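You operate a simulated robot arm through the tools that you are given. There is no shell and no other tool. Be economical: measure what you need, move in short steps, check, and stop when the job is done.

The job below is to be done with a simulated robot arm. You get a single attempt, and the scene is never put back.

Task
Put the small tub marked "thickener" from the raised strip of the board table on the loose gauge. Put the glue bottle labelled "GLUE D3" from the finishing bench top on the turntable top and the glue bottle labelled "wood glue" on the drying shelf. Take the hinge with the largest size on its label from the finishing bench top and put it on the chipboard panel. Open the right finishing drawer, take the white block with the largest size on its label from the finishing bench top and leave it in the inside of the right finishing drawer and shut the drawer again. Close the third drawer from the top. Fetch the seal box labelled "RAM 85" from the top of the long bench and set it on the red dish. Do these in any order. Set down upright: glue bottle.

It is judged by the outcome, as a careful person would: the job done as asked, and still so three seconds after it is handed in. It fails if anything else is knocked over, pushed out of place, dropped, spilled or broken. Lids that push on must go on centred and level and be pressed home; caps that screw on are set level and turned clockwise until they are tight.

Robot
A 6-joint arm with a four-finger gripper on a trunk, on a base that drives. Base frame: it is fixed to the floor where the robot stands at the start and does not move with it; the origin is under the middle of the robot, x ahead of it, y to its left, z up. Units: m, degrees, N and s.
With the tool pointing down near the work surface it reaches from about 0.28 to 0.7 m from the robot's upright axis, wherever it stands. Its first joint turns from -166.0 to 166.0 degrees. Places, roughly: chipboard panel [-1.5, -0.25, 1]; drying shelf (116x15 cm) [-1.88, 0.08, 1.42]; glue bottle [-1.5, 0.25, 1]; hinge [-1.75, 0, 1]; inside of the right finishing drawer [-1.7, 0, 0.7]; loose gauge [1, -0.25, 1]; red dish (13x10x2 cm) [-2.9, -2.8, 0.9]; right finishing drawer [-1.6, 0, 0.7]; seal box [-2.75, -2.5, 1]; small tub [0.75, -0.25, 1]; third drawer [-2.4, -1.6, 0.5]; turntable top [-1.8, -0.4, 0.9]; white block [-1.75, 0.25, 1]. Payload 3.43 kg.
The TCP is the grasp point between the finger pads, 0.03 m short of the fingertips. In the tool frame z runs along the fingers and y along their closing line. Largest opening 0.12 m; the body of the gripper starts 0.085 m behind the TCP.
Orientation is that of the tool frame in the base frame, as [roll, pitch, yaw] about the fixed x, y, z axes, in that order (R = Rz(yaw) Ry(pitch) Rx(roll)). With the fingers straight down and closing along the base's y, the tool's x points along the base's -x, its y along +y and its z along -z.

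Tools
- The arm moves only by the tool play_rows. Its argument "deltas" is a list of rows, each a list of 7 numbers: the shift along the base's x, y, z in m, then the turn, a rotation vector about the base's x, y, z in degrees, then the gripper command, from -1 (fully open) to 1 (shut), values between in proportion. In form: [[dx, dy, dz, ax, ay, az, claw], ...]. A call has 1 to 8 rows; each row is the pose to reach, as a shift and turn from the pose commanded when the call began. Each row takes 0.2 s and may step no farther than 0.05 m and 8.6 degrees from the row before; otherwise, or with a gripper value out of range, the whole call is refused. Where a pose cannot be reached the arm comes as near as it can. A force on the tool above 40 N (or 10 N above the force at the start of the call, whichever is more), or a blocked arm, ends the call early, and 0.2 s more pass. The fingers move at their own pace and stop on an object; they squeeze with about 34 N. The grip force told is the motor's: it shows also when the fingers shut on nothing. Time passes only in rows, and 0.2 s behind the last, so rows that repeat a pose let the fingers close. It gives the time, the measured TCP pose, the force on the tool (base axes), the opening and the grip force at its end, in the units of the frame above (readings bear some noise), with the torque about the TCP (base axes, N m) and any sound that the robot's microphone picked up, and new pictures: "views" is both (left out), scene, wrist or none.
- Cameras (640 x 400 px; columns grow to the right, rows downward): "scene" is now at [-0.0035, 0.089, 1.6651]; the picture's right is [-0.95, -0.31, 0.00], its down [-0.29, 0.89, -0.36] and it looks along [0.11, -0.34, -0.93] (base axes); focal length 214 px, centre (320, 200). "wrist" rides on the gripper at [0.071, -0.017, -0.12] in the tool frame; the picture's right is [0.23, 0.97, 0.00], its down [-0.81, 0.19, -0.55] and it looks along [-0.54, 0.13, 0.83] (tool axes); focal length 275 px, centre (320, 200). There is no depth. A picture from a camera that has moved, and an enlarged one, comes with that camera's place and axes in the base frame and with its lens.
- lift_body(by): slides the trunk up (or, below 0, down) by that many m; the arm and the scene camera ride with it, the base frame stays. It gives what a move gives, with no picture.
- base_move(legs): drives the robot by 1 to 6 legs, each [ahead, left, turn to the left] in m, m and degrees, along the robot's own axes; the way and the turn of a leg run together, so that a leg with both is an arc; at most 1.5 m and 180 degrees a leg. The arm and the cameras ride along, it lands a little off, and it stops where it bumps. It gives what a move gives, and a new picture of the scene camera.
- pan_tilt(pan, tilt): turns the head with the scene camera to pan (to the left, within 120 degrees either way) and tilt (down, from -29 to 69), counted from straight ahead of the robot. It gives what a move gives, and a new picture of the scene camera.
- close_up(camera, box): a new picture of the part [left, top, right, bottom] of that camera's present view, enlarged. The clock stands still meanwhile.
- finish_job(): hands the job in; it is judged then, once.

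Go step by step. Nothing tells you exact positions but the pictures and the camera data: compare them with the known pose of the tool, close in by small moves and look again before you grip or let go. The budget is 217 turns and 260 pictures, counting those below and the enlarged ones. Unless the task says otherwise, let go and move clear before handing in, and close with one line.

The tools are called after ">>>" by a JSON object that holds its "name" and its "arguments". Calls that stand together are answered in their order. play_rows: Moves the arm, as the interface text tells. Its arguments: {"type":"object","properties":{"deltas":{"type":"array","items":{"type":"array","items":{"type":"number"}}},"views":{"type":"string","enum":["both","scene","wrist","none"]}},"required":["deltas"]} The other tools are called the same way: lift_body (by) slides the trunk up or down; base_move (legs) drives the base; pan_tilt (pan, tilt) turns the head that bears the scene camera; close_up (camera, box) takes an enlarged picture of a part of a camera's view; finish_job () hands the job in.

At the start:

```text
t: 0.0
tcp_pos: [0.4728, -0.098, 1.2543]
tool_rot: [-180.0, 0.1, 180.0]
ft_force: [0.4, -1.4, 0.5]
torque: [0.0, 0.02, -0.03]
width: 0.1202
grasp_force: 0.1
trunk travel left (down, up): [-0.2, 0.24]
robot x, y, heading: [-0.0003, 0.003, -0.1]
head pan, tilt: [-71.9, 68.8]
```

scene: 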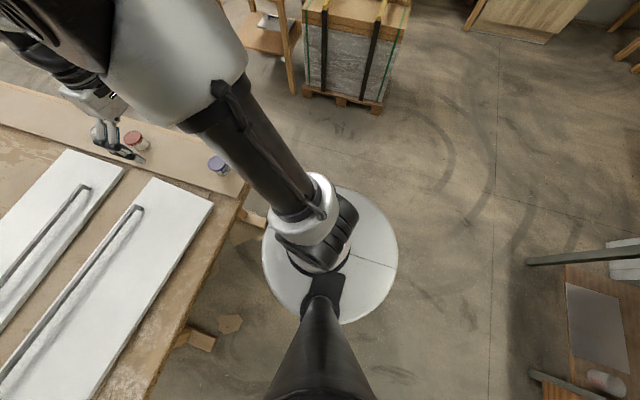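
wrist: 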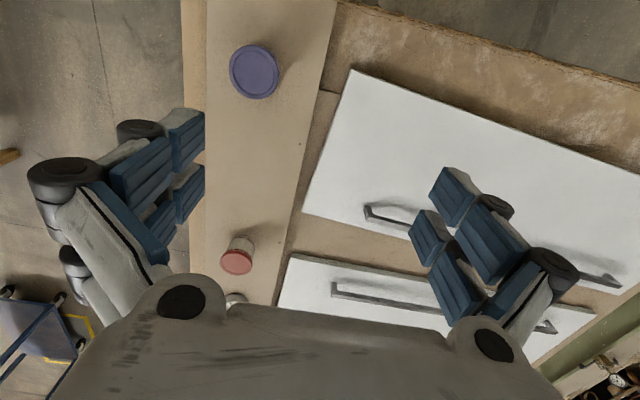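

I see the board table ahead with two small tubs (blue and red lids) on its raised strip. I'll look around with the head first to locate the gauge.

>>> {"name": "pan_tilt", "arguments": {"pan": -10, "tilt": 40}}

>>> {"name": "close_up", "arguments": {"camera": "wrist", "box": [160, 20, 360, 320]}}

```text
t: 1.3
tcp_pos: [0.4729, -0.0985, 1.2552]
tool_rot: [-180.0, 0.0, -179.9]
ft_force: [-0.1, -0.4, 0.0]
torque: [0.03, 0.02, -0.01]
width: 0.1203
grasp_force: 0.0
trunk travel left (down, up): [-0.2, 0.24]
robot x, y, heading: [-0.0025, -0.0021, 0.0]
head pan, tilt: [-10.0, 40.0]
camera scene: at [0.0628, 0.1272, 1.7012], right [-0.17, -0.98, 0.0], down [-0.63, 0.11, -0.77], along [0.75, -0.13, -0.64], focal length 214 px, centre (320, 200)
```

scene: 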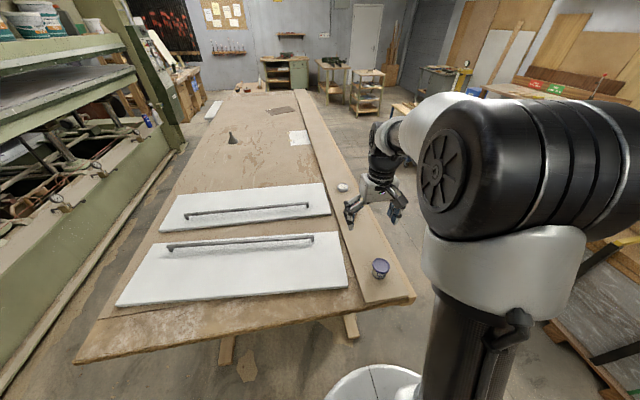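

```text
1.33 times, centred on (260, 170) of wrist
camera zoom: at [0.4024, -0.1151, 1.3748], right [-0.23, 0.97, 0.0], down [0.81, 0.19, 0.55], along [0.54, 0.13, -0.83], focal length 367 px, centre (400, 240)
```

zoom: 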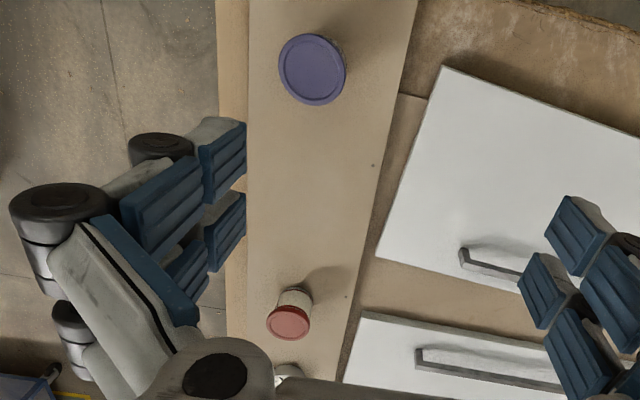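

The blue-lid tub is near, the red-lid one farther, and something else on the strip beyond. I'll enlarge to read labels.

>>> {"name": "close_up", "arguments": {"camera": "scene", "box": [330, 170, 430, 290]}}

>>> {"name": "close_up", "arguments": {"camera": "wrist", "box": [200, 220, 300, 320]}}

>>> {"name": "close_up", "arguments": {"camera": "scene", "box": [200, 90, 380, 210]}}

```text
3.33 times, centred on (380, 230) of scene
camera zoom: at [0.0628, 0.1272, 1.7012], right [-0.17, -0.98, 0.0], down [-0.63, 0.11, -0.77], along [0.75, -0.13, -0.64], focal length 715 px, centre (120, 100)
```

zoom: 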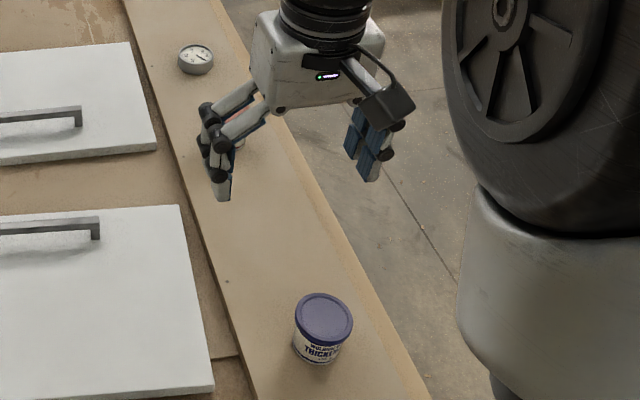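

```text
4.00 times, centred on (250, 270) of wrist
camera zoom: at [0.4024, -0.1151, 1.3748], right [-0.23, 0.97, 0.0], down [0.81, 0.19, 0.55], along [0.54, 0.13, -0.83], focal length 1101 px, centre (600, -80)
```

zoom: 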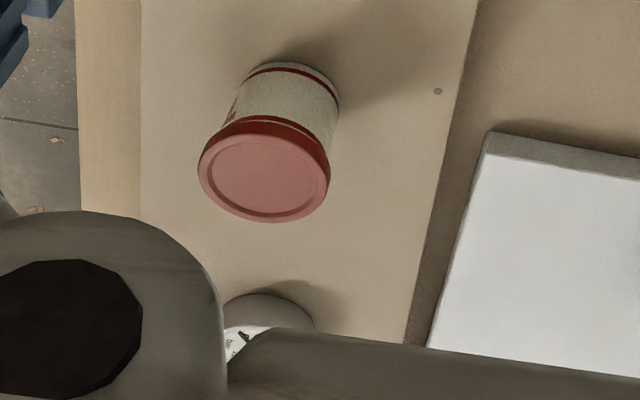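

```text
3.33 times, centred on (290, 150) of scene
camera zoom: at [0.0628, 0.1272, 1.7012], right [-0.17, -0.98, 0.0], down [-0.63, 0.11, -0.77], along [0.75, -0.13, -0.64], focal length 715 px, centre (420, 367)
```

zoom: 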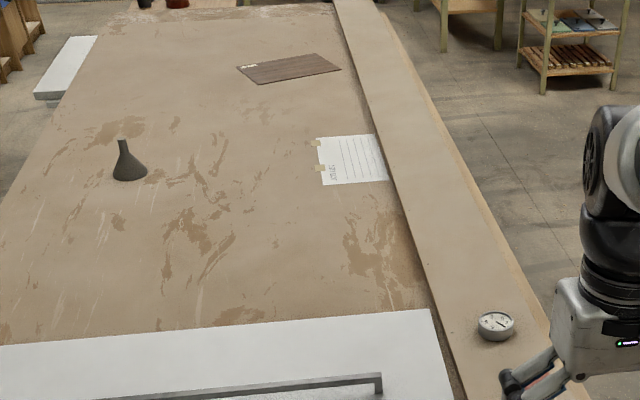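

The blue-lid tub (≈[0.483,-0.184], lid top ≈0.975) is the thickener; the gauge lies dial-up near [1.05,-0.18] on the same strip with the red tub between. I'll drive to the right side of the table, midway, facing it.

>>> {"name": "base_move", "arguments": {"legs": [[0, -0.66, 0], [0.76, 0, 0], [0, 0, 90]]}}

>>> {"name": "pan_tilt", "arguments": {"pan": 0, "tilt": 55}}

```text
t: 12.5
tcp_pos: [0.8561, -0.2089, 1.2544]
tool_rot: [-180.0, 0.0, -91.2]
ft_force: [0.2, 0.6, -0.6]
torque: [0.0, -0.01, 0.01]
width: 0.12
grasp_force: 0.1
trunk travel left (down, up): [-0.2, 0.24]
robot x, y, heading: [0.7478, -0.6806, 88.8]
head pan, tilt: [-10.0, 40.0]
camera scene: at [0.6235, -0.6115, 1.7012], right [0.98, -0.19, 0.0], down [-0.12, -0.63, -0.77], along [0.15, 0.75, -0.64], focal length 214 px, centre (320, 200)
```

scene: 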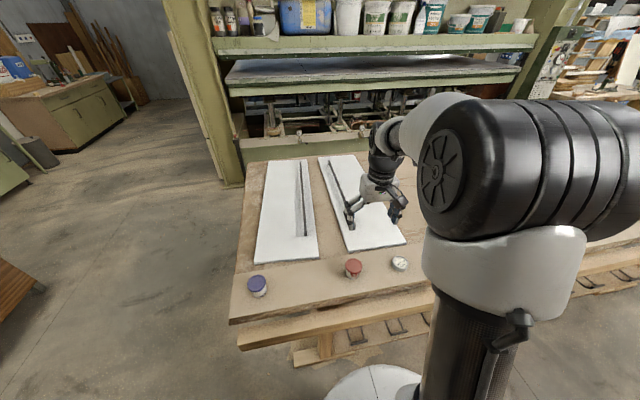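

```text
t: 13.3
tcp_pos: [0.8545, -0.2091, 1.2548]
tool_rot: [-180.0, 0.0, -91.2]
ft_force: [0.0, 0.9, 0.2]
torque: [0.0, 0.01, -0.03]
width: 0.1201
grasp_force: 0.1
trunk travel left (down, up): [-0.2, 0.24]
robot x, y, heading: [0.7472, -0.68, 89.2]
head pan, tilt: [0.0, 55.0]
camera scene: at [0.6086, -0.6228, 1.6806], right [1.0, -0.02, 0.0], down [-0.02, -0.82, -0.57], along [0.01, 0.57, -0.82], focal length 214 px, centre (320, 200)
```

scene: 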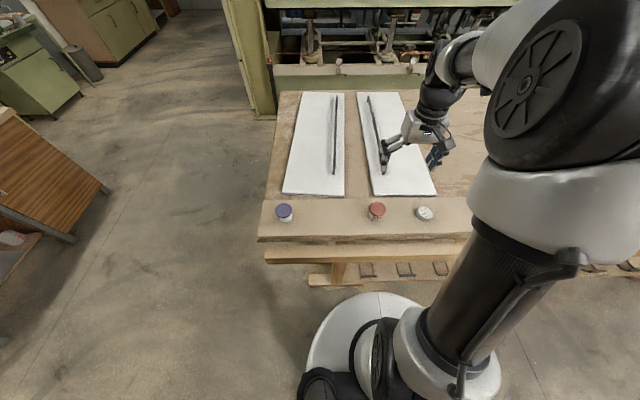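

Both objects are in reach. I'll enlarge for precise positions.

>>> {"name": "close_up", "arguments": {"camera": "scene", "box": [260, 190, 340, 240]}}

>>> {"name": "close_up", "arguments": {"camera": "scene", "box": [360, 190, 440, 240]}}

```text
8.00 times, centred on (300, 215) of scene
camera zoom: at [0.6086, -0.6228, 1.6806], right [1.0, -0.02, 0.0], down [-0.02, -0.82, -0.57], along [0.01, 0.57, -0.82], focal length 1716 px, centre (480, 80)
```

zoom: 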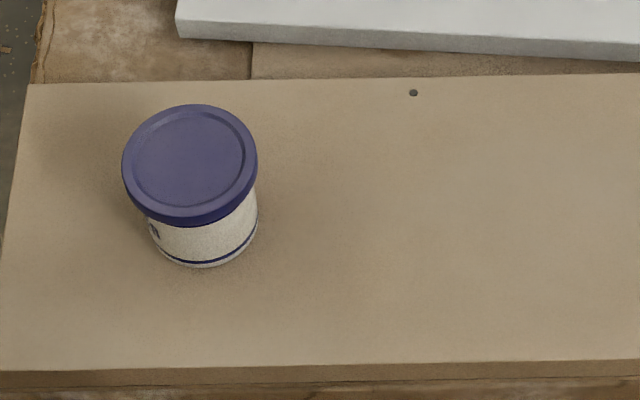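

```text
8.00 times, centred on (400, 215) of scene
camera zoom: at [0.6086, -0.6228, 1.6806], right [1.0, -0.02, 0.0], down [-0.02, -0.82, -0.57], along [0.01, 0.57, -0.82], focal length 1716 px, centre (-320, 80)
```

zoom: 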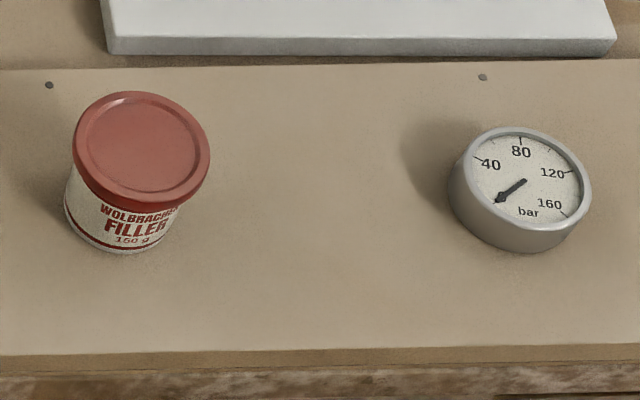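

Tub lid ~0.066 m wide, upright; gauge dial-up. Moving the open gripper above the tub at height.

>>> {"name": "play_rows", "arguments": {"deltas": [[-0.047, 0.004, -0.015, 0, 0, 0, -1], [-0.094, 0.008, -0.03, 0, 0, 0, -1], [-0.141, 0.012, -0.045, 0, 0, 0, -1], [-0.188, 0.016, -0.06, 0, 0, 0, -1], [-0.235, 0.02, -0.075, 0, 0, 0, -1], [-0.282, 0.024, -0.09, 0, 0, 0, -1], [-0.329, 0.028, -0.105, 0, 0, 0, -1], [-0.376, 0.03, -0.12, 0, 0, 0, -1]]}}

```text
t: 15.1
tcp_pos: [0.4786, -0.1766, 1.134]
tool_rot: [180.0, 0.1, -91.2]
ft_force: [-0.3, 0.2, 0.8]
torque: [-0.06, -0.04, 0.03]
width: 0.1197
grasp_force: 0.0
trunk travel left (down, up): [-0.2, 0.24]
robot x, y, heading: [0.7489, -0.6793, 88.9]
head pan, tilt: [0.0, 55.0]
camera scene: at [0.607, -0.6224, 1.6804], right [1.0, -0.02, 0.0], down [-0.02, -0.82, -0.57], along [0.01, 0.57, -0.82], focal length 214 px, centre (320, 200)
camera wrist: at [0.4942, -0.2483, 1.2541], right [-0.98, -0.21, 0.0], down [-0.17, 0.81, 0.55], along [-0.12, 0.54, -0.83], focal length 275 px, centre (320, 200)
```

scene: 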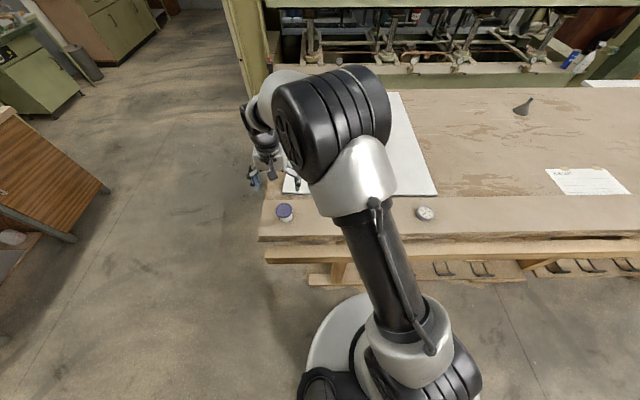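
wrist: 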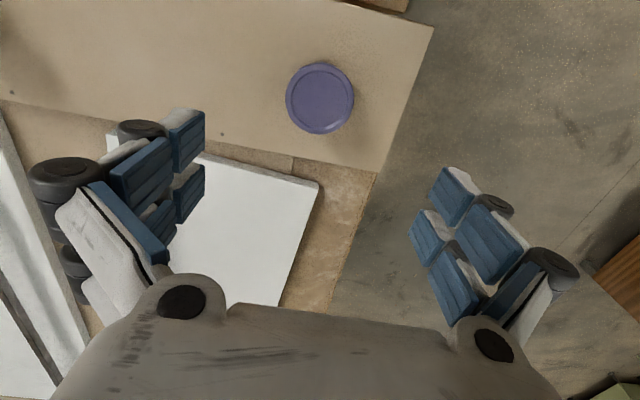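

The lid sits about 0.008 m nearer the robot than the TCP. Correct and come lower, then look.

>>> {"name": "play_rows", "arguments": {"deltas": [[0, -0.004, -0.04, 0, 0, 0, -1], [0, -0.008, -0.08, 0, 0, 0, -1], [0, -0.008, -0.11, 0, 0, 0, -1], [0, -0.008, -0.11, 0, 0, 0, -1]], "views": "wrist"}}

>>> {"name": "close_up", "arguments": {"camera": "scene", "box": [240, 160, 340, 240]}}

```text
t: 16.1
tcp_pos: [0.4806, -0.1862, 1.0252]
tool_rot: [179.9, 0.0, -91.1]
ft_force: [0.2, 0.4, 0.5]
torque: [0.01, 0.0, 0.0]
width: 0.12
grasp_force: 0.0
trunk travel left (down, up): [-0.2, 0.24]
robot x, y, heading: [0.7458, -0.6801, 88.9]
head pan, tilt: [0.0, 55.0]
camera wrist: at [0.4973, -0.258, 1.1448], right [-0.98, -0.21, 0.0], down [-0.17, 0.81, 0.55], along [-0.12, 0.54, -0.83], focal length 275 px, centre (320, 200)
```

wrist: 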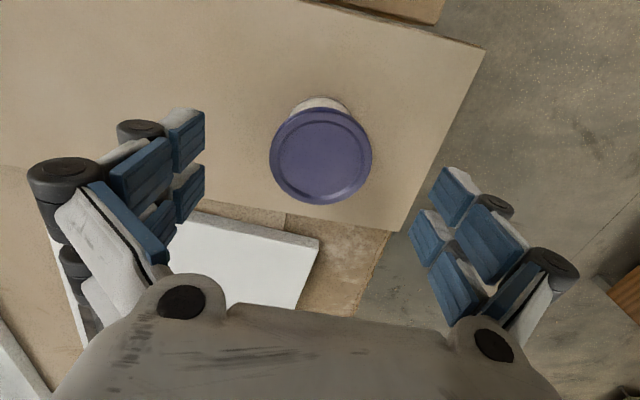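

```text
5.00 times, centred on (290, 200) of scene
camera zoom: at [0.6088, -0.6232, 1.6806], right [1.0, -0.02, 0.0], down [-0.02, -0.82, -0.57], along [0.01, 0.57, -0.82], focal length 1072 px, centre (470, 200)
```

zoom: 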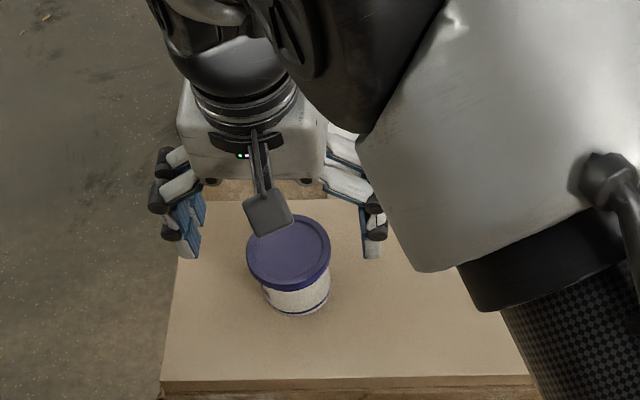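

The TCP is centred over the lid (x 0.481, y -0.186, top ≈0.98). Descend to 0.963 and grip.

>>> {"name": "play_rows", "arguments": {"deltas": [[0, 0.0, -0.03, 0, 0, 0, -1], [0, 0.0, -0.062, 0, 0, 0, -1], [0, 0, -0.062, 0, 0, 0, 0.2], [0, 0, -0.062, 0, 0, 0, 1], [0, 0, -0.062, 0, 0, 0, 1], [0, 0, -0.062, 0, 0, 0, 1], [0, 0, -0.062, 0, 0, 0, 1]]}}

```text
t: 17.7
tcp_pos: [0.4803, -0.1871, 0.9619]
tool_rot: [-180.0, 0.0, -91.2]
ft_force: [-0.8, 0.3, -0.1]
torque: [-0.01, -0.05, 0.0]
width: 0.0629
grasp_force: 26.2
trunk travel left (down, up): [-0.2, 0.24]
robot x, y, heading: [0.7482, -0.6777, 88.8]
head pan, tilt: [0.0, 55.0]
camera scene: at [0.6085, -0.6228, 1.6806], right [1.0, -0.02, 0.0], down [-0.02, -0.82, -0.57], along [0.01, 0.57, -0.82], focal length 214 px, centre (320, 200)
camera wrist: at [0.4972, -0.2593, 1.0832], right [-0.98, -0.21, 0.0], down [-0.18, 0.81, 0.55], along [-0.12, 0.54, -0.83], focal length 275 px, centre (320, 200)
```

scene: 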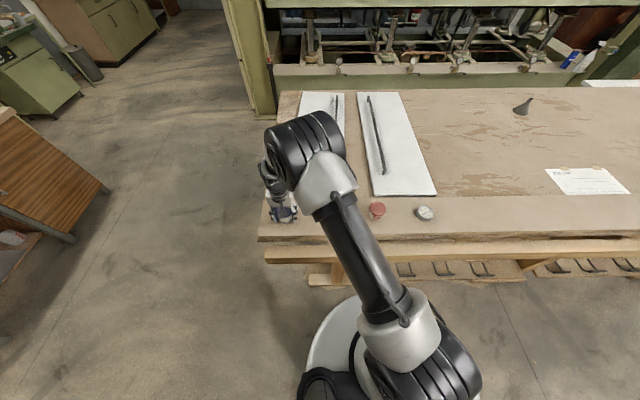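
wrist: 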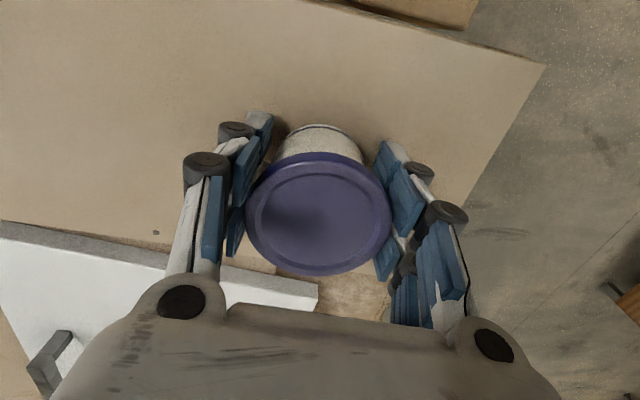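

Gripped (0.063 m). Lift and carry along the strip at height, over to the gauge.

>>> {"name": "play_rows", "arguments": {"deltas": [[0, 0, 0.045, 0, 0, 0, 1], [0, 0, 0.09, 0, 0, 0, 1], [0.01, 0, 0.135, 0, 0, 0, 1], [0.055, 0, 0.15, 0, 0, 0, 1], [0.1, 0, 0.15, 0, 0, 0, 1], [0.145, 0, 0.15, 0, 0, 0, 1], [0.19, 0, 0.15, 0, 0, 0, 1], [0.235, 0, 0.15, 0, 0, 0, 1]], "views": "none"}}

>>> {"name": "play_rows", "arguments": {"deltas": [[0.045, 0, 0, 0, 0, 0, 1], [0.09, 0, 0, 0, 0, 0, 1], [0.135, 0, 0, 0, 0, 0, 1], [0.18, 0, 0, 0, 0, 0, 1], [0.225, 0, 0, 0, 0, 0, 1], [0.27, 0, 0, 0, 0, 0, 1], [0.3, 0, 0, 0, 0, 0, 1], [0.3, 0, 0, 0, 0, 0, 1]]}}

```text
t: 19.5
tcp_pos: [0.7193, -0.1861, 1.113]
tool_rot: [179.9, 0.0, -91.2]
ft_force: [0.4, 0.0, -0.7]
torque: [0.0, 0.02, -0.01]
width: 0.0628
grasp_force: 34.1
trunk travel left (down, up): [-0.2, 0.24]
robot x, y, heading: [0.7455, -0.681, 88.8]
head pan, tilt: [0.0, 55.0]
```

```text
t: 21.3
tcp_pos: [1.015, -0.1885, 1.112]
tool_rot: [180.0, 0.0, -91.2]
ft_force: [-1.4, 0.4, -1.3]
torque: [0.01, -0.01, -0.02]
width: 0.0628
grasp_force: 34.1
trunk travel left (down, up): [-0.2, 0.24]
robot x, y, heading: [0.7508, -0.6766, 88.7]
head pan, tilt: [0.0, 55.0]
camera scene: at [0.6082, -0.6227, 1.6805], right [1.0, -0.02, 0.0], down [-0.02, -0.82, -0.57], along [0.01, 0.57, -0.82], focal length 214 px, centre (320, 200)
camera wrist: at [1.0315, -0.2593, 1.2328], right [-0.98, -0.21, 0.0], down [-0.18, 0.81, 0.55], along [-0.12, 0.54, -0.83], focal length 275 px, centre (320, 200)
```

scene: 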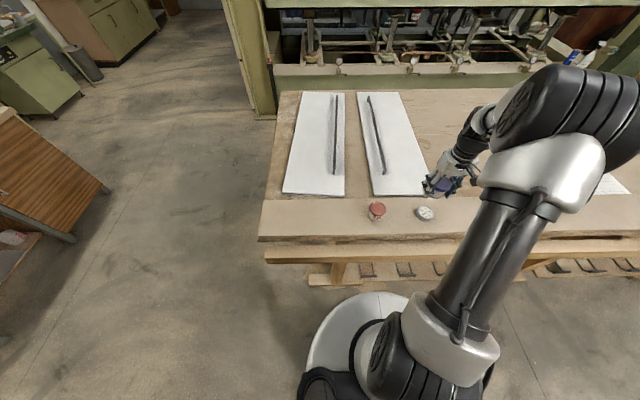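
wrist: 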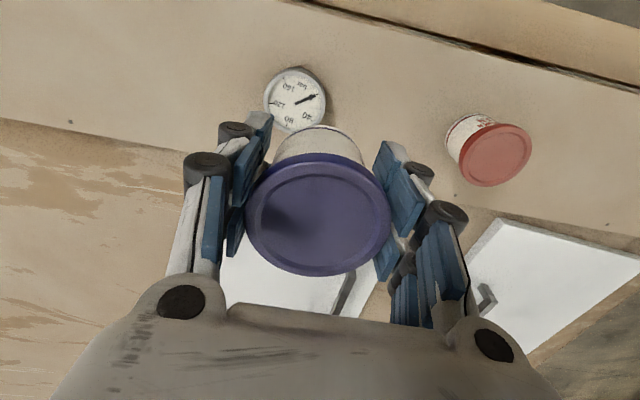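

Gauge centre computed at ≈[1.040,-0.186] from both cameras. Shift over it, and lower to just above contact.

>>> {"name": "play_rows", "arguments": {"deltas": [[0.025, 0.001, 0, 0, 0, 0, 1], [0.025, 0.001, -0.04, 0, 0, 0, 1], [0.025, 0.001, -0.08, 0, 0, 0, 1], [0.025, 0.001, -0.105, 0, 0, 0, 1], [0.025, 0.001, -0.105, 0, 0, 0, 1]], "views": "wrist"}}

>>> {"name": "close_up", "arguments": {"camera": "scene", "box": [380, 160, 480, 240]}}

```text
t: 22.5
tcp_pos: [1.0404, -0.186, 1.0053]
tool_rot: [-180.0, -0.1, -91.3]
ft_force: [0.2, 0.6, -1.1]
torque: [0.01, -0.03, 0.0]
width: 0.0626
grasp_force: 34.3
trunk travel left (down, up): [-0.2, 0.24]
robot x, y, heading: [0.7477, -0.6827, 88.7]
head pan, tilt: [0.0, 55.0]
camera wrist: at [1.0575, -0.258, 1.1269], right [-0.98, -0.21, 0.0], down [-0.18, 0.81, 0.55], along [-0.12, 0.54, -0.83], focal length 275 px, centre (320, 200)
```

wrist: 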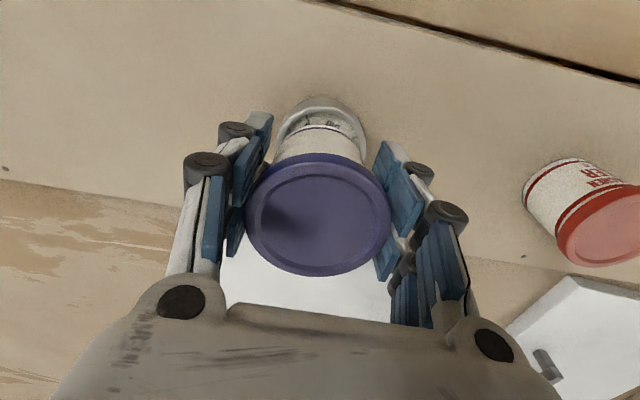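

```text
5.00 times, centred on (430, 200) of scene
camera zoom: at [0.6086, -0.6228, 1.6806], right [1.0, -0.02, 0.0], down [-0.02, -0.82, -0.57], along [0.01, 0.57, -0.82], focal length 1072 px, centre (-230, 200)
```

zoom: 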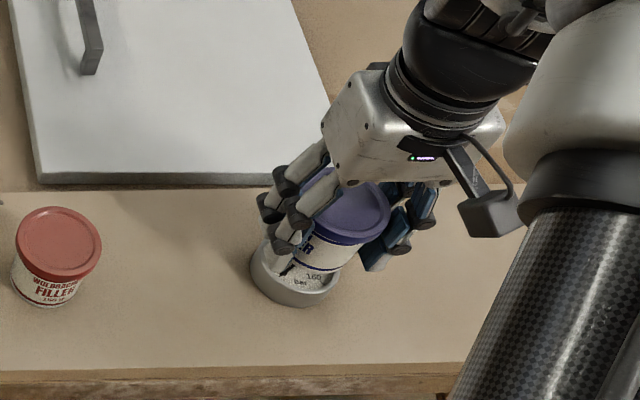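

Aligned laterally. Lower in small steps watching force.

>>> {"name": "play_rows", "arguments": {"deltas": [[0, 0, -0.006, 0, 0, 0, 1], [0, 0, -0.012, 0, 0, 0, 1], [0, 0, -0.012, 0, 0, 0, 1]], "views": "wrist"}}

>>> {"name": "close_up", "arguments": {"camera": "scene", "box": [400, 180, 460, 230]}}

```text
t: 23.3
tcp_pos: [1.041, -0.1868, 0.9934]
tool_rot: [180.0, 0.1, -91.2]
ft_force: [0.2, -0.5, -1.6]
torque: [0.0, -0.02, -0.01]
width: 0.0627
grasp_force: 33.8
trunk travel left (down, up): [-0.2, 0.24]
robot x, y, heading: [0.752, -0.6786, 88.7]
head pan, tilt: [0.0, 55.0]
camera wrist: at [1.0573, -0.2585, 1.1149], right [-0.98, -0.21, 0.0], down [-0.17, 0.81, 0.55], along [-0.12, 0.54, -0.83], focal length 275 px, centre (320, 200)
```

wrist: 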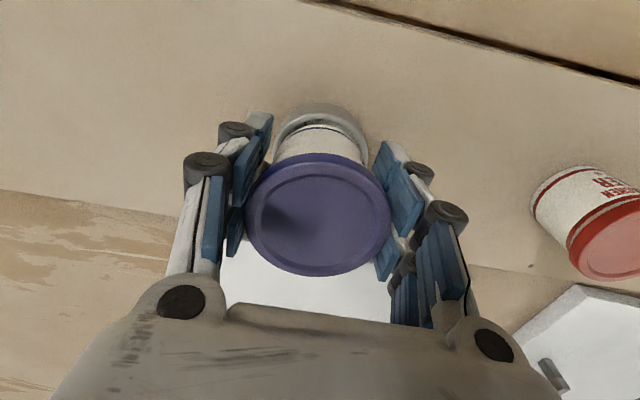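

```text
8.00 times, centred on (430, 205) of scene
camera zoom: at [0.6086, -0.6227, 1.6806], right [1.0, -0.02, 0.0], down [-0.02, -0.82, -0.57], along [0.01, 0.57, -0.82], focal length 1716 px, centre (-560, 160)
```

zoom: 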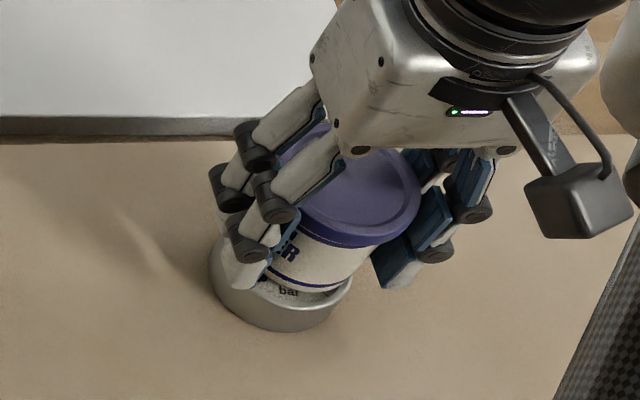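

>>> {"name": "play_rows", "arguments": {"deltas": [[0, 0, -0.003, 0, 0, 0, 1], [0, 0, -0.005, 0, 0, 0, 1], [0, 0, -0.007, 0, 0, 0, 1], [0, 0, -0.007, 0, 0, 0, 1]], "views": "none"}}

>>> {"name": "close_up", "arguments": {"camera": "scene", "box": [400, 180, 460, 230]}}

```text
t: 24.3
tcp_pos: [1.0397, -0.1872, 0.9871]
tool_rot: [180.0, 0.0, -91.3]
ft_force: [0.4, -0.6, -1.8]
torque: [0.02, 0.02, 0.03]
width: 0.0627
grasp_force: 33.9
trunk travel left (down, up): [-0.2, 0.24]
robot x, y, heading: [0.7483, -0.6768, 88.7]
head pan, tilt: [0.0, 55.0]
```

```text
8.00 times, centred on (430, 205) of scene
camera zoom: at [0.6086, -0.6227, 1.6806], right [1.0, -0.02, 0.0], down [-0.02, -0.82, -0.57], along [0.01, 0.57, -0.82], focal length 1716 px, centre (-560, 160)
```

zoom: 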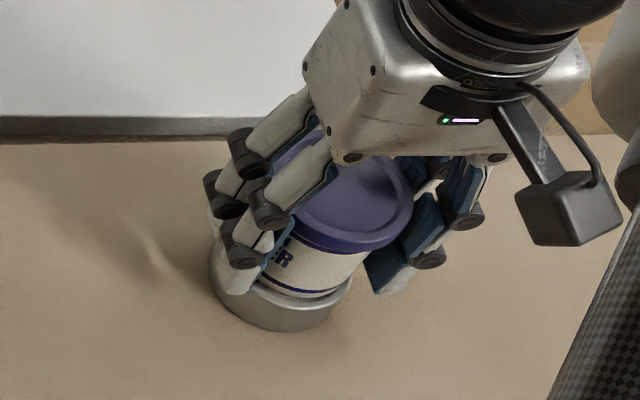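

>>> {"name": "play_rows", "arguments": {"deltas": [[0, 0, -0.002, 0, 0, 0, 1], [0, 0, -0.004, 0, 0, 0, 1], [0, 0, -0.004, 0, 0, 0, 1]], "views": "none"}}

```text
t: 25.1
tcp_pos: [1.04, -0.1875, 0.9867]
tool_rot: [-179.7, 0.1, -91.2]
ft_force: [-0.2, -1.9, 21.1]
torque: [-0.19, 0.17, 0.01]
width: 0.0626
grasp_force: 34.1
trunk travel left (down, up): [-0.2, 0.24]
robot x, y, heading: [0.7485, -0.6802, 89.0]
head pan, tilt: [0.0, 55.0]
```

Contact (21 N up). I'll back off 3 mm of command, then release slowly and rise.

>>> {"name": "play_rows", "arguments": {"deltas": [[0, 0, 0.003, 0, 0, 0, 1], [0, 0, 0.003, 0, 0, 0, 0.0], [0, 0, 0.003, 0, 0, 0, -0.3], [0, 0, 0.003, 0, 0, 0, -0.6], [0, 0, 0.003, 0, 0, 0, -1], [0, 0, 0.04, 0, 0, 0, -1], [0, 0, 0.085, 0, 0, 0, -1], [0, 0, 0.13, 0, 0, 0, -1]]}}

>>> {"name": "close_up", "arguments": {"camera": "scene", "box": [360, 170, 460, 240]}}

```text
t: 26.9
tcp_pos: [1.0377, -0.1868, 1.1142]
tool_rot: [-180.0, 0.0, -91.1]
ft_force: [1.4, 0.8, -0.3]
torque: [-0.01, -0.01, -0.02]
width: 0.12
grasp_force: 0.0
trunk travel left (down, up): [-0.2, 0.24]
robot x, y, heading: [0.7509, -0.6787, 89.0]
head pan, tilt: [0.0, 55.0]
camera scene: at [0.608, -0.6237, 1.6806], right [1.0, -0.02, 0.0], down [-0.02, -0.82, -0.57], along [0.01, 0.57, -0.82], focal length 214 px, centre (320, 200)
camera wrist: at [1.0541, -0.2578, 1.2344], right [-0.98, -0.21, 0.0], down [-0.18, 0.81, 0.55], along [-0.12, 0.54, -0.83], focal length 275 px, centre (320, 200)
```

scene: 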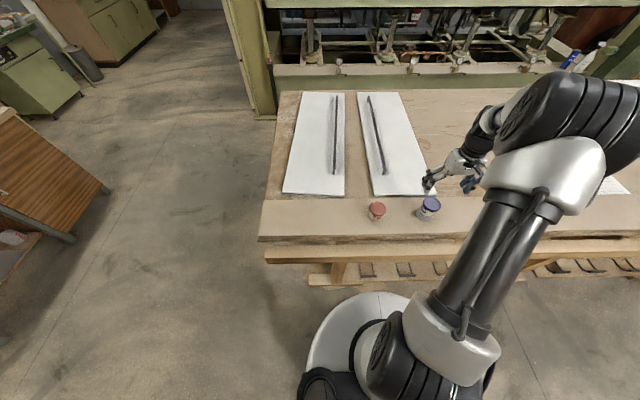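
wrist: 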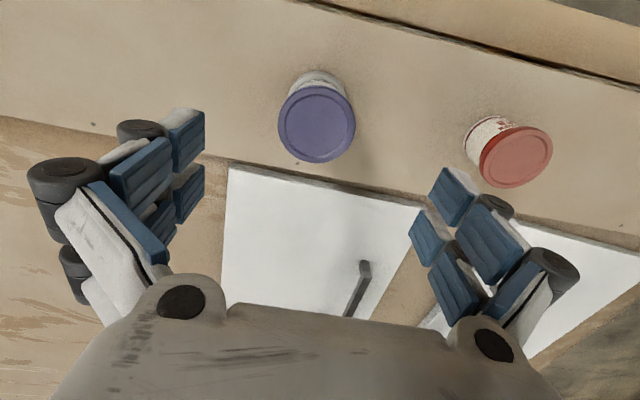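

```text
5.71 times, centred on (410, 205) of scene
camera zoom: at [0.608, -0.6237, 1.6806], right [1.0, -0.02, 0.0], down [-0.02, -0.82, -0.57], along [0.01, 0.57, -0.82], focal length 1226 px, centre (-194, 171)
```

zoom: 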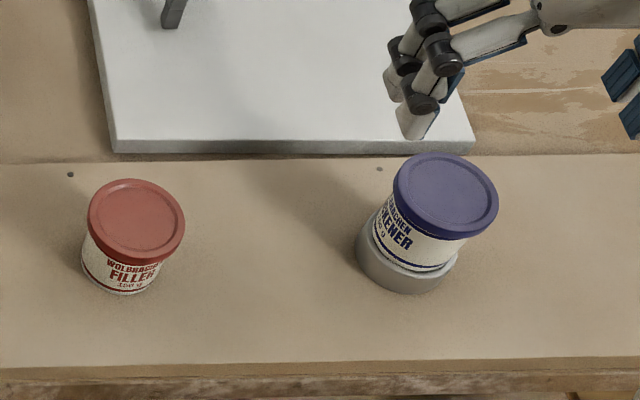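

Tub is seated on the gauge. Now bring the arm in front of the robot, high, and look toward the finishing bench.

>>> {"name": "play_rows", "arguments": {"deltas": [[0, 0, 0.05, 0, 0, 0, -1], [0, 0, 0.1, 0, 0, 0, -1], [-0.04, 0.0, 0.13, 0, 0, 0, -1], [-0.085, 0.0, 0.15, 0, 0, 0, -1], [-0.13, -0.01, 0.15, 0, 0, 0, -1], [-0.175, -0.02, 0.15, 0, 0, 0, -1], [-0.22, -0.03, 0.15, 0, 0, 0, -1], [-0.265, -0.03, 0.15, 0, 0, 0, -1]], "views": "none"}}

>>> {"name": "pan_tilt", "arguments": {"pan": 75, "tilt": 22}}

>>> {"name": "pan_tilt", "arguments": {"pan": 115, "tilt": 22}}

```text
t: 28.7
tcp_pos: [0.7715, -0.2146, 1.266]
tool_rot: [-179.9, 0.0, -91.2]
ft_force: [-0.5, -0.2, 0.2]
torque: [-0.01, -0.01, 0.01]
width: 0.1199
grasp_force: 0.1
trunk travel left (down, up): [-0.2, 0.24]
robot x, y, heading: [0.7441, -0.6769, 88.6]
head pan, tilt: [0.0, 55.0]
```

```text
t: 30.1
tcp_pos: [0.7736, -0.2144, 1.2662]
tool_rot: [-180.0, 0.1, -91.2]
ft_force: [-0.3, -0.3, -0.6]
torque: [-0.01, 0.0, 0.02]
width: 0.1202
grasp_force: 0.0
trunk travel left (down, up): [-0.2, 0.24]
robot x, y, heading: [0.7517, -0.6801, 88.9]
head pan, tilt: [75.0, 22.0]
camera scene: at [0.518, -0.6689, 1.7294], right [0.28, 0.96, 0.0], down [0.36, -0.1, -0.93], along [-0.89, 0.26, -0.37], focal length 214 px, centre (320, 200)
```

scene: 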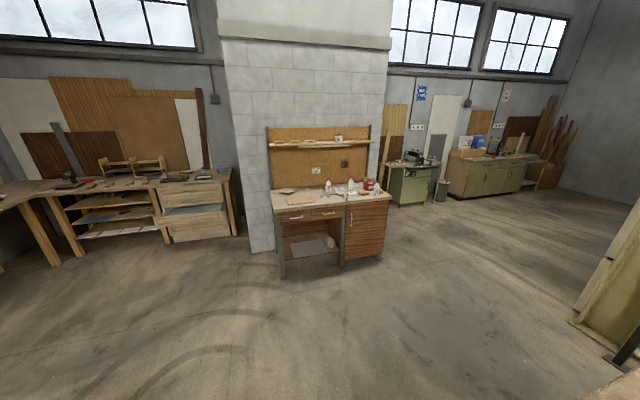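

```text
t: 31.2
tcp_pos: [0.7737, -0.2146, 1.2671]
tool_rot: [180.0, 0.0, -91.2]
ft_force: [0.8, -0.4, 0.6]
torque: [0.01, 0.0, -0.04]
width: 0.1202
grasp_force: 0.1
trunk travel left (down, up): [-0.2, 0.24]
robot x, y, heading: [0.746, -0.6823, 88.8]
head pan, tilt: [115.0, 22.0]
camera scene: at [0.5221, -0.7322, 1.7294], right [-0.4, 0.92, 0.0], down [0.34, 0.15, -0.93], along [-0.85, -0.37, -0.37], focal length 214 px, centre (320, 200)
```

scene: 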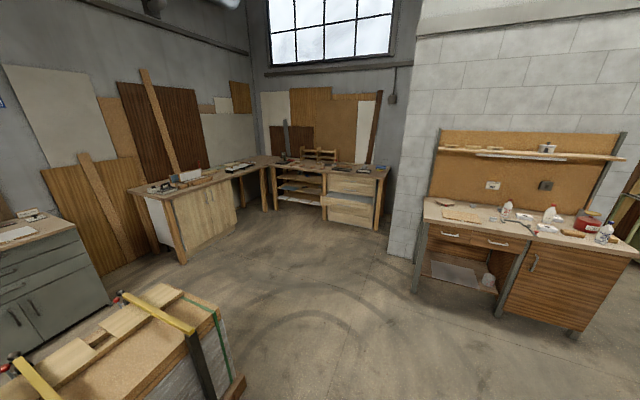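

I see the finishing bench (shelf above, drawers under, facing +x). I'll drive toward it in stages, stopping clear to look.

>>> {"name": "base_move", "arguments": {"legs": [[0, 0, 90], [1.1, 0, 0], [0, -0.65, 0]]}}

>>> {"name": "pan_tilt", "arguments": {"pan": 0, "tilt": 30}}

```text
t: 44.0
tcp_pos: [-0.8268, -0.0298, 1.2658]
tool_rot: [179.9, 0.0, 0.2]
ft_force: [-0.2, 0.5, -0.4]
torque: [-0.06, -0.02, -0.01]
width: 0.1201
grasp_force: 0.2
trunk travel left (down, up): [-0.2, 0.24]
robot x, y, heading: [-0.3599, -0.0481, -179.8]
head pan, tilt: [115.0, 22.0]
camera scene: at [-0.3019, -0.2663, 1.7295], right [-0.9, -0.43, 0.0], down [-0.16, 0.34, -0.93], along [0.39, -0.84, -0.37], focal length 214 px, centre (320, 200)
```

scene: 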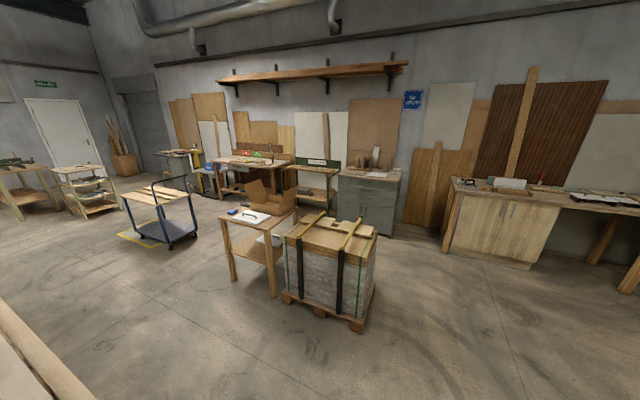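

```text
t: 45.9
tcp_pos: [-0.8261, -0.0304, 1.2667]
tool_rot: [-180.0, 0.1, 0.2]
ft_force: [0.3, 0.3, -0.5]
torque: [0.01, 0.0, -0.06]
width: 0.1203
grasp_force: 0.1
trunk travel left (down, up): [-0.2, 0.24]
robot x, y, heading: [-0.3648, -0.0455, -179.7]
head pan, tilt: [0.0, 30.0]
camera scene: at [-0.4318, -0.1834, 1.7166], right [0.0, 1.0, 0.0], down [0.5, 0.0, -0.87], along [-0.87, 0.0, -0.5], focal length 214 px, centre (320, 200)
```

scene: 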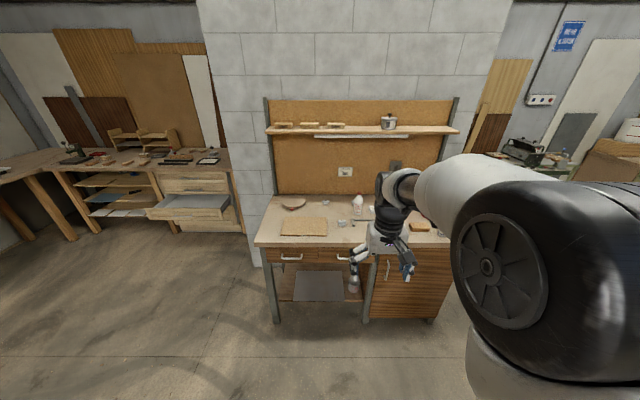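

>>> {"name": "close_up", "arguments": {"camera": "scene", "box": [250, 90, 470, 270]}}

>>> {"name": "close_up", "arguments": {"camera": "wrist", "box": [0, 0, 640, 400]}}

```text
2.22 times, centred on (360, 180) of scene
camera zoom: at [-0.4318, -0.1834, 1.7166], right [0.0, 1.0, 0.0], down [0.5, 0.0, -0.87], along [-0.87, 0.0, -0.5], focal length 477 px, centre (231, 244)
```

zoom: 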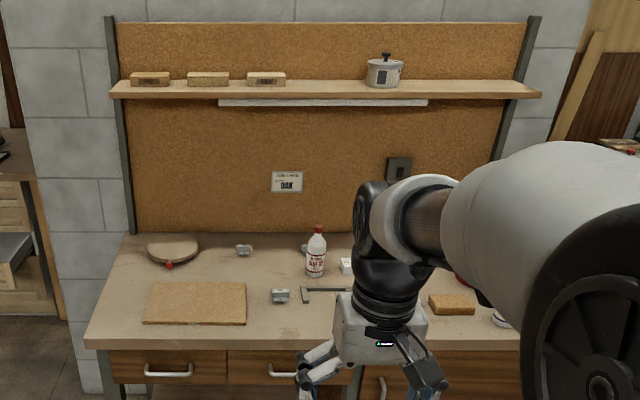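

```text
1.00 times, centred on (320, 200) of wrist (not enlarged: the box is as wide or as high as the picture)
camera zoom: at [-0.7543, -0.0138, 1.3868], right [0.23, -0.97, 0.0], down [-0.81, -0.19, 0.55], along [-0.54, -0.13, -0.83], focal length 275 px, centre (320, 200)
```

zoom: 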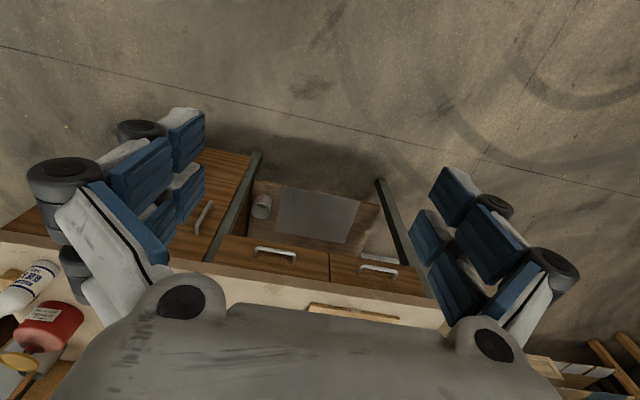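

The arm hides the right half. I'll move right and a bit ahead so the camera sees the whole bench top.

>>> {"name": "base_move", "arguments": {"legs": [[0.2, -0.6, 0]]}}

>>> {"name": "pan_tilt", "arguments": {"pan": 15, "tilt": 42}}

>>> {"name": "close_up", "arguments": {"camera": "scene", "box": [120, 80, 420, 260]}}

```text
t: 49.5
tcp_pos: [-1.0279, 0.5727, 1.2665]
tool_rot: [180.0, 0.0, 0.1]
ft_force: [0.1, 1.2, 0.6]
torque: [-0.01, -0.02, -0.01]
width: 0.1201
grasp_force: 0.0
trunk travel left (down, up): [-0.2, 0.24]
robot x, y, heading: [-0.5618, 0.5597, -180.1]
head pan, tilt: [0.0, 30.0]
camera scene: at [-0.6341, 0.4203, 1.7166], right [0.0, 1.0, 0.0], down [0.5, 0.0, -0.87], along [-0.87, 0.0, -0.5], focal length 214 px, centre (320, 200)
```

scene: 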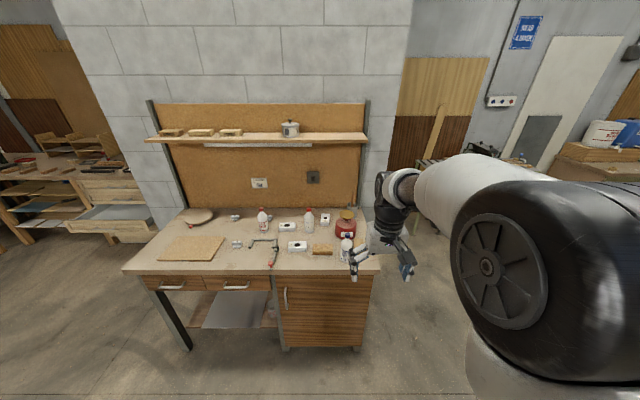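

```text
t: 50.2
tcp_pos: [-1.0281, 0.5748, 1.2665]
tool_rot: [-179.9, 0.0, 0.0]
ft_force: [-0.1, 0.6, 0.4]
torque: [0.01, 0.02, 0.02]
width: 0.1201
grasp_force: 0.0
trunk travel left (down, up): [-0.2, 0.24]
robot x, y, heading: [-0.5597, 0.5575, -179.9]
head pan, tilt: [15.0, 42.0]
camera scene: at [-0.6242, 0.3982, 1.6984], right [-0.26, 0.97, 0.0], down [0.65, 0.17, -0.74], along [-0.72, -0.19, -0.67], focal length 214 px, centre (320, 200)
```

scene: 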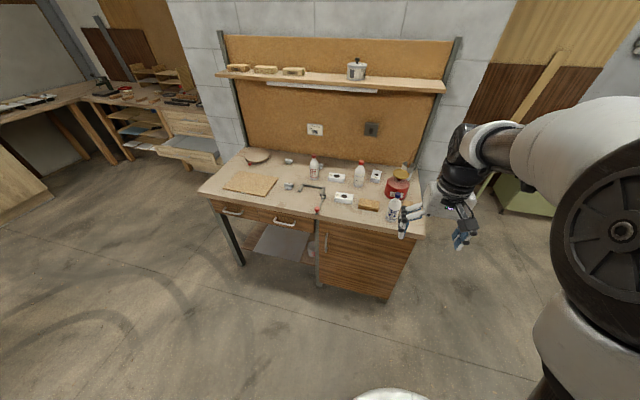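

```text
2.13 times, centred on (270, 170) of scene
camera zoom: at [-0.6242, 0.3982, 1.6984], right [-0.26, 0.97, 0.0], down [0.65, 0.17, -0.74], along [-0.72, -0.19, -0.67], focal length 458 px, centre (427, 264)
```

zoom: 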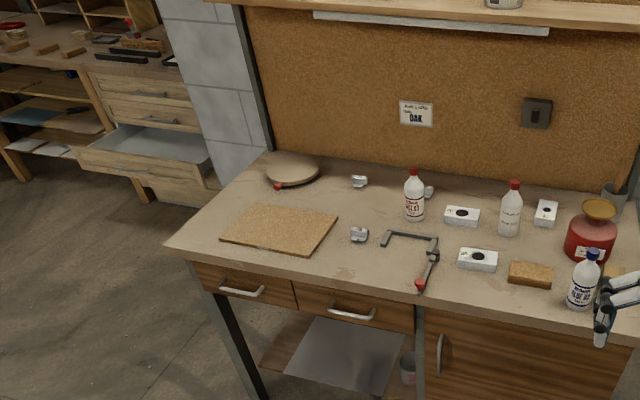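

I count three glue bottles, three white blocks and three hinges. Zooming to read labels.

>>> {"name": "close_up", "arguments": {"camera": "scene", "box": [270, 145, 350, 205]}}

>>> {"name": "close_up", "arguments": {"camera": "scene", "box": [325, 150, 405, 225]}}

>>> {"name": "close_up", "arguments": {"camera": "scene", "box": [280, 150, 310, 195]}}

```text
6.67 times, centred on (310, 175) of scene
camera zoom: at [-0.6242, 0.3982, 1.6984], right [-0.26, 0.97, 0.0], down [0.65, 0.17, -0.74], along [-0.72, -0.19, -0.67], focal length 1430 px, centre (387, 367)
```

zoom: 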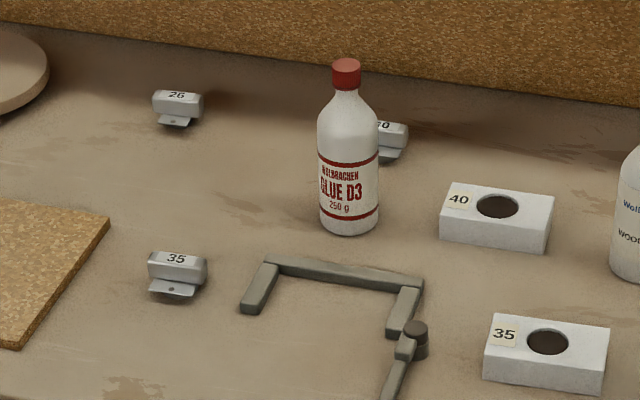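

```text
5.33 times, centred on (365, 188) of scene
camera zoom: at [-0.6242, 0.3982, 1.6984], right [-0.26, 0.97, 0.0], down [0.65, 0.17, -0.74], along [-0.72, -0.19, -0.67], focal length 1144 px, centre (80, 267)
```

zoom: 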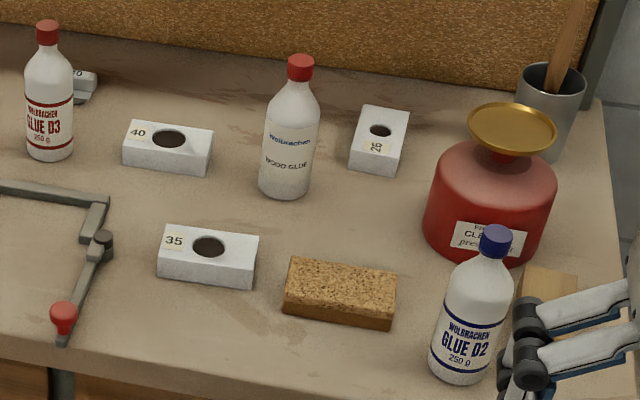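

```text
8.89 times, centred on (295, 172) of scene
camera zoom: at [-0.6242, 0.3982, 1.6984], right [-0.26, 0.97, 0.0], down [0.65, 0.17, -0.74], along [-0.72, -0.19, -0.67], focal length 1906 px, centre (542, 444)
```

zoom: 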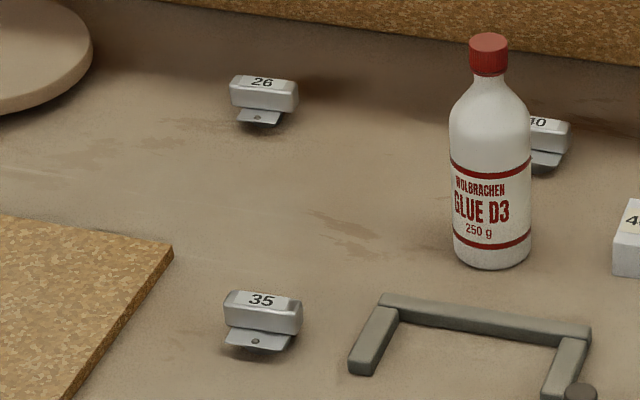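

Blocks read 40/35/25 and hinges 26/35/(40?) with the last half-hidden behind GLUE D3. Bench top ≈0.89 high, front edge x≈-1.35. I'll zoom on the shelf, drawers and blocks.

>>> {"name": "close_up", "arguments": {"camera": "scene", "box": [215, 50, 455, 110]}}

>>> {"name": "close_up", "arguments": {"camera": "scene", "box": [205, 180, 335, 270]}}

```text
2.67 times, centred on (335, 80) of scene
camera zoom: at [-0.6242, 0.3982, 1.6984], right [-0.26, 0.97, 0.0], down [0.65, 0.17, -0.74], along [-0.72, -0.19, -0.67], focal length 572 px, centre (280, 520)
```

zoom: 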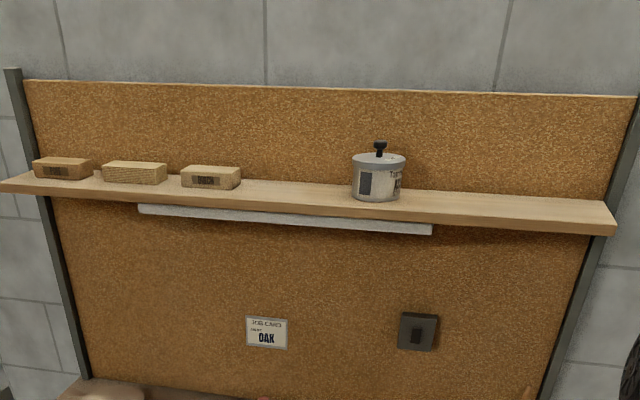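

```text
4.44 times, centred on (270, 225) of scene
camera zoom: at [-0.6242, 0.3982, 1.6984], right [-0.26, 0.97, 0.0], down [0.65, 0.17, -0.74], along [-0.72, -0.19, -0.67], focal length 953 px, centre (542, 89)
```

zoom: 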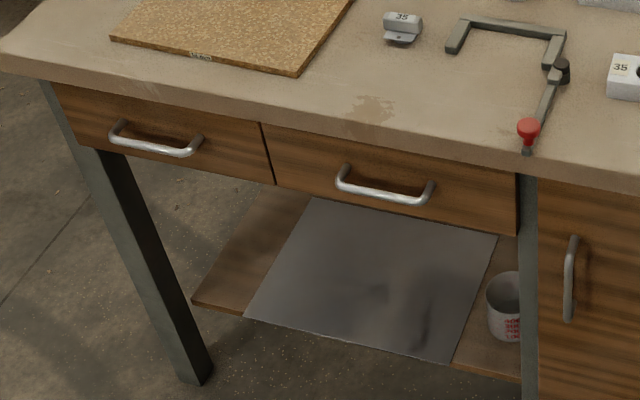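

Shelf has free space right of the pot (y≈0.4–0.6), top z≈1.42, front x≈-1.80. I'll drive up to the bench, in front of the bottles.

>>> {"name": "base_move", "arguments": {"legs": [[0.25, 0.3, 0], [0.18, 0, 0]]}}

>>> {"name": "pan_tilt", "arguments": {"pan": 0, "tilt": 60}}

```text
t: 53.8
tcp_pos: [-1.4542, 0.2599, 1.2655]
tool_rot: [-179.9, -0.2, 0.0]
ft_force: [-1.5, 0.0, -0.2]
torque: [0.0, -0.02, 0.0]
width: 0.12
grasp_force: 0.1
trunk travel left (down, up): [-0.2, 0.24]
robot x, y, heading: [-0.9874, 0.2433, -180.1]
head pan, tilt: [15.0, 42.0]
camera scene: at [-1.0514, 0.086, 1.6983], right [-0.26, 0.97, 0.0], down [0.65, 0.17, -0.74], along [-0.72, -0.19, -0.67], focal length 214 px, centre (320, 200)
```

scene: 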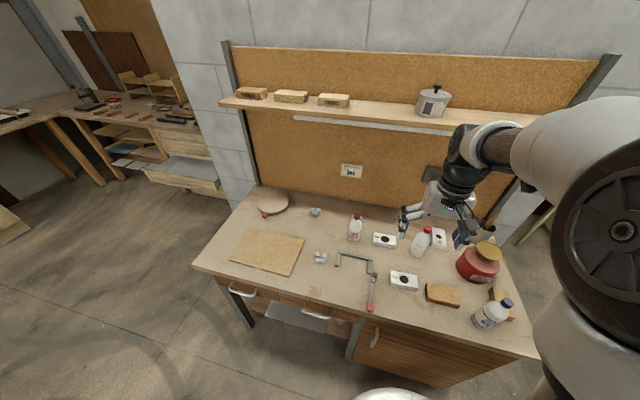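

```text
t: 54.6
tcp_pos: [-1.4539, 0.2609, 1.2668]
tool_rot: [-180.0, 0.0, 0.1]
ft_force: [0.0, -0.5, 0.0]
torque: [-0.01, -0.03, 0.01]
width: 0.1202
grasp_force: 0.0
trunk travel left (down, up): [-0.2, 0.24]
robot x, y, heading: [-0.9891, 0.2461, -180.0]
head pan, tilt: [0.0, 60.0]
camera scene: at [-1.0361, 0.1075, 1.6745], right [0.0, 1.0, 0.0], down [0.87, 0.0, -0.5], along [-0.5, 0.0, -0.87], focal length 214 px, centre (320, 200)
```

scene: 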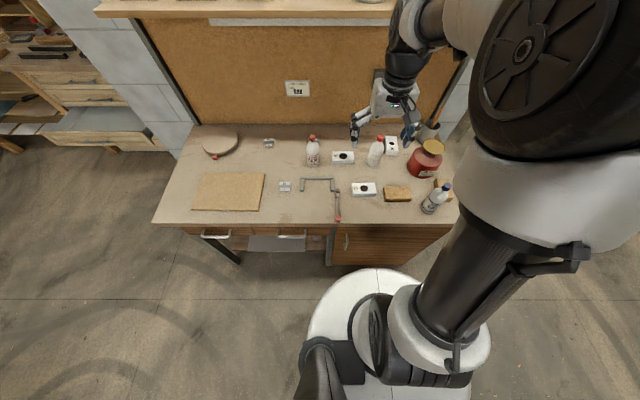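

>>> {"name": "close_up", "arguments": {"camera": "scene", "box": [250, 120, 410, 220]}}

>>> {"name": "close_up", "arguments": {"camera": "wrist", "box": [0, 0, 640, 400]}}

```text
4.00 times, centred on (330, 170) of scene
camera zoom: at [-1.0361, 0.1075, 1.6745], right [0.0, 1.0, 0.0], down [0.87, 0.0, -0.5], along [-0.5, 0.0, -0.87], focal length 858 px, centre (280, 320)
```

zoom: 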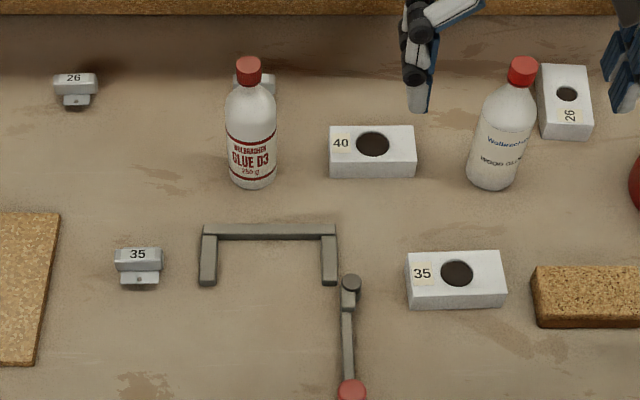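

```text
1.00 times, centred on (320, 200) of wrist (not enlarged: the box is as wide or as high as the picture)
camera zoom: at [-1.382, 0.2776, 1.3868], right [0.23, -0.97, 0.0], down [-0.81, -0.19, 0.55], along [-0.54, -0.13, -0.83], focal length 275 px, centre (320, 200)
```

zoom: 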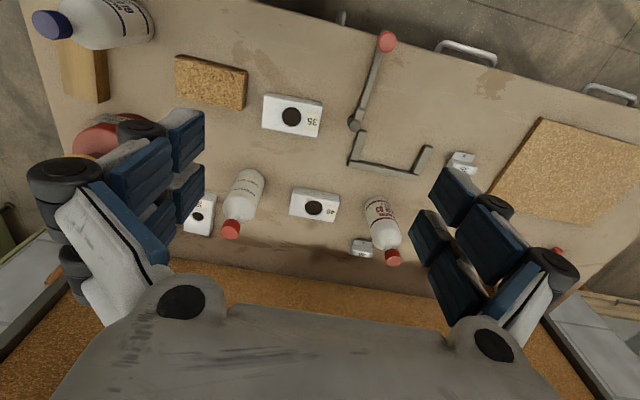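

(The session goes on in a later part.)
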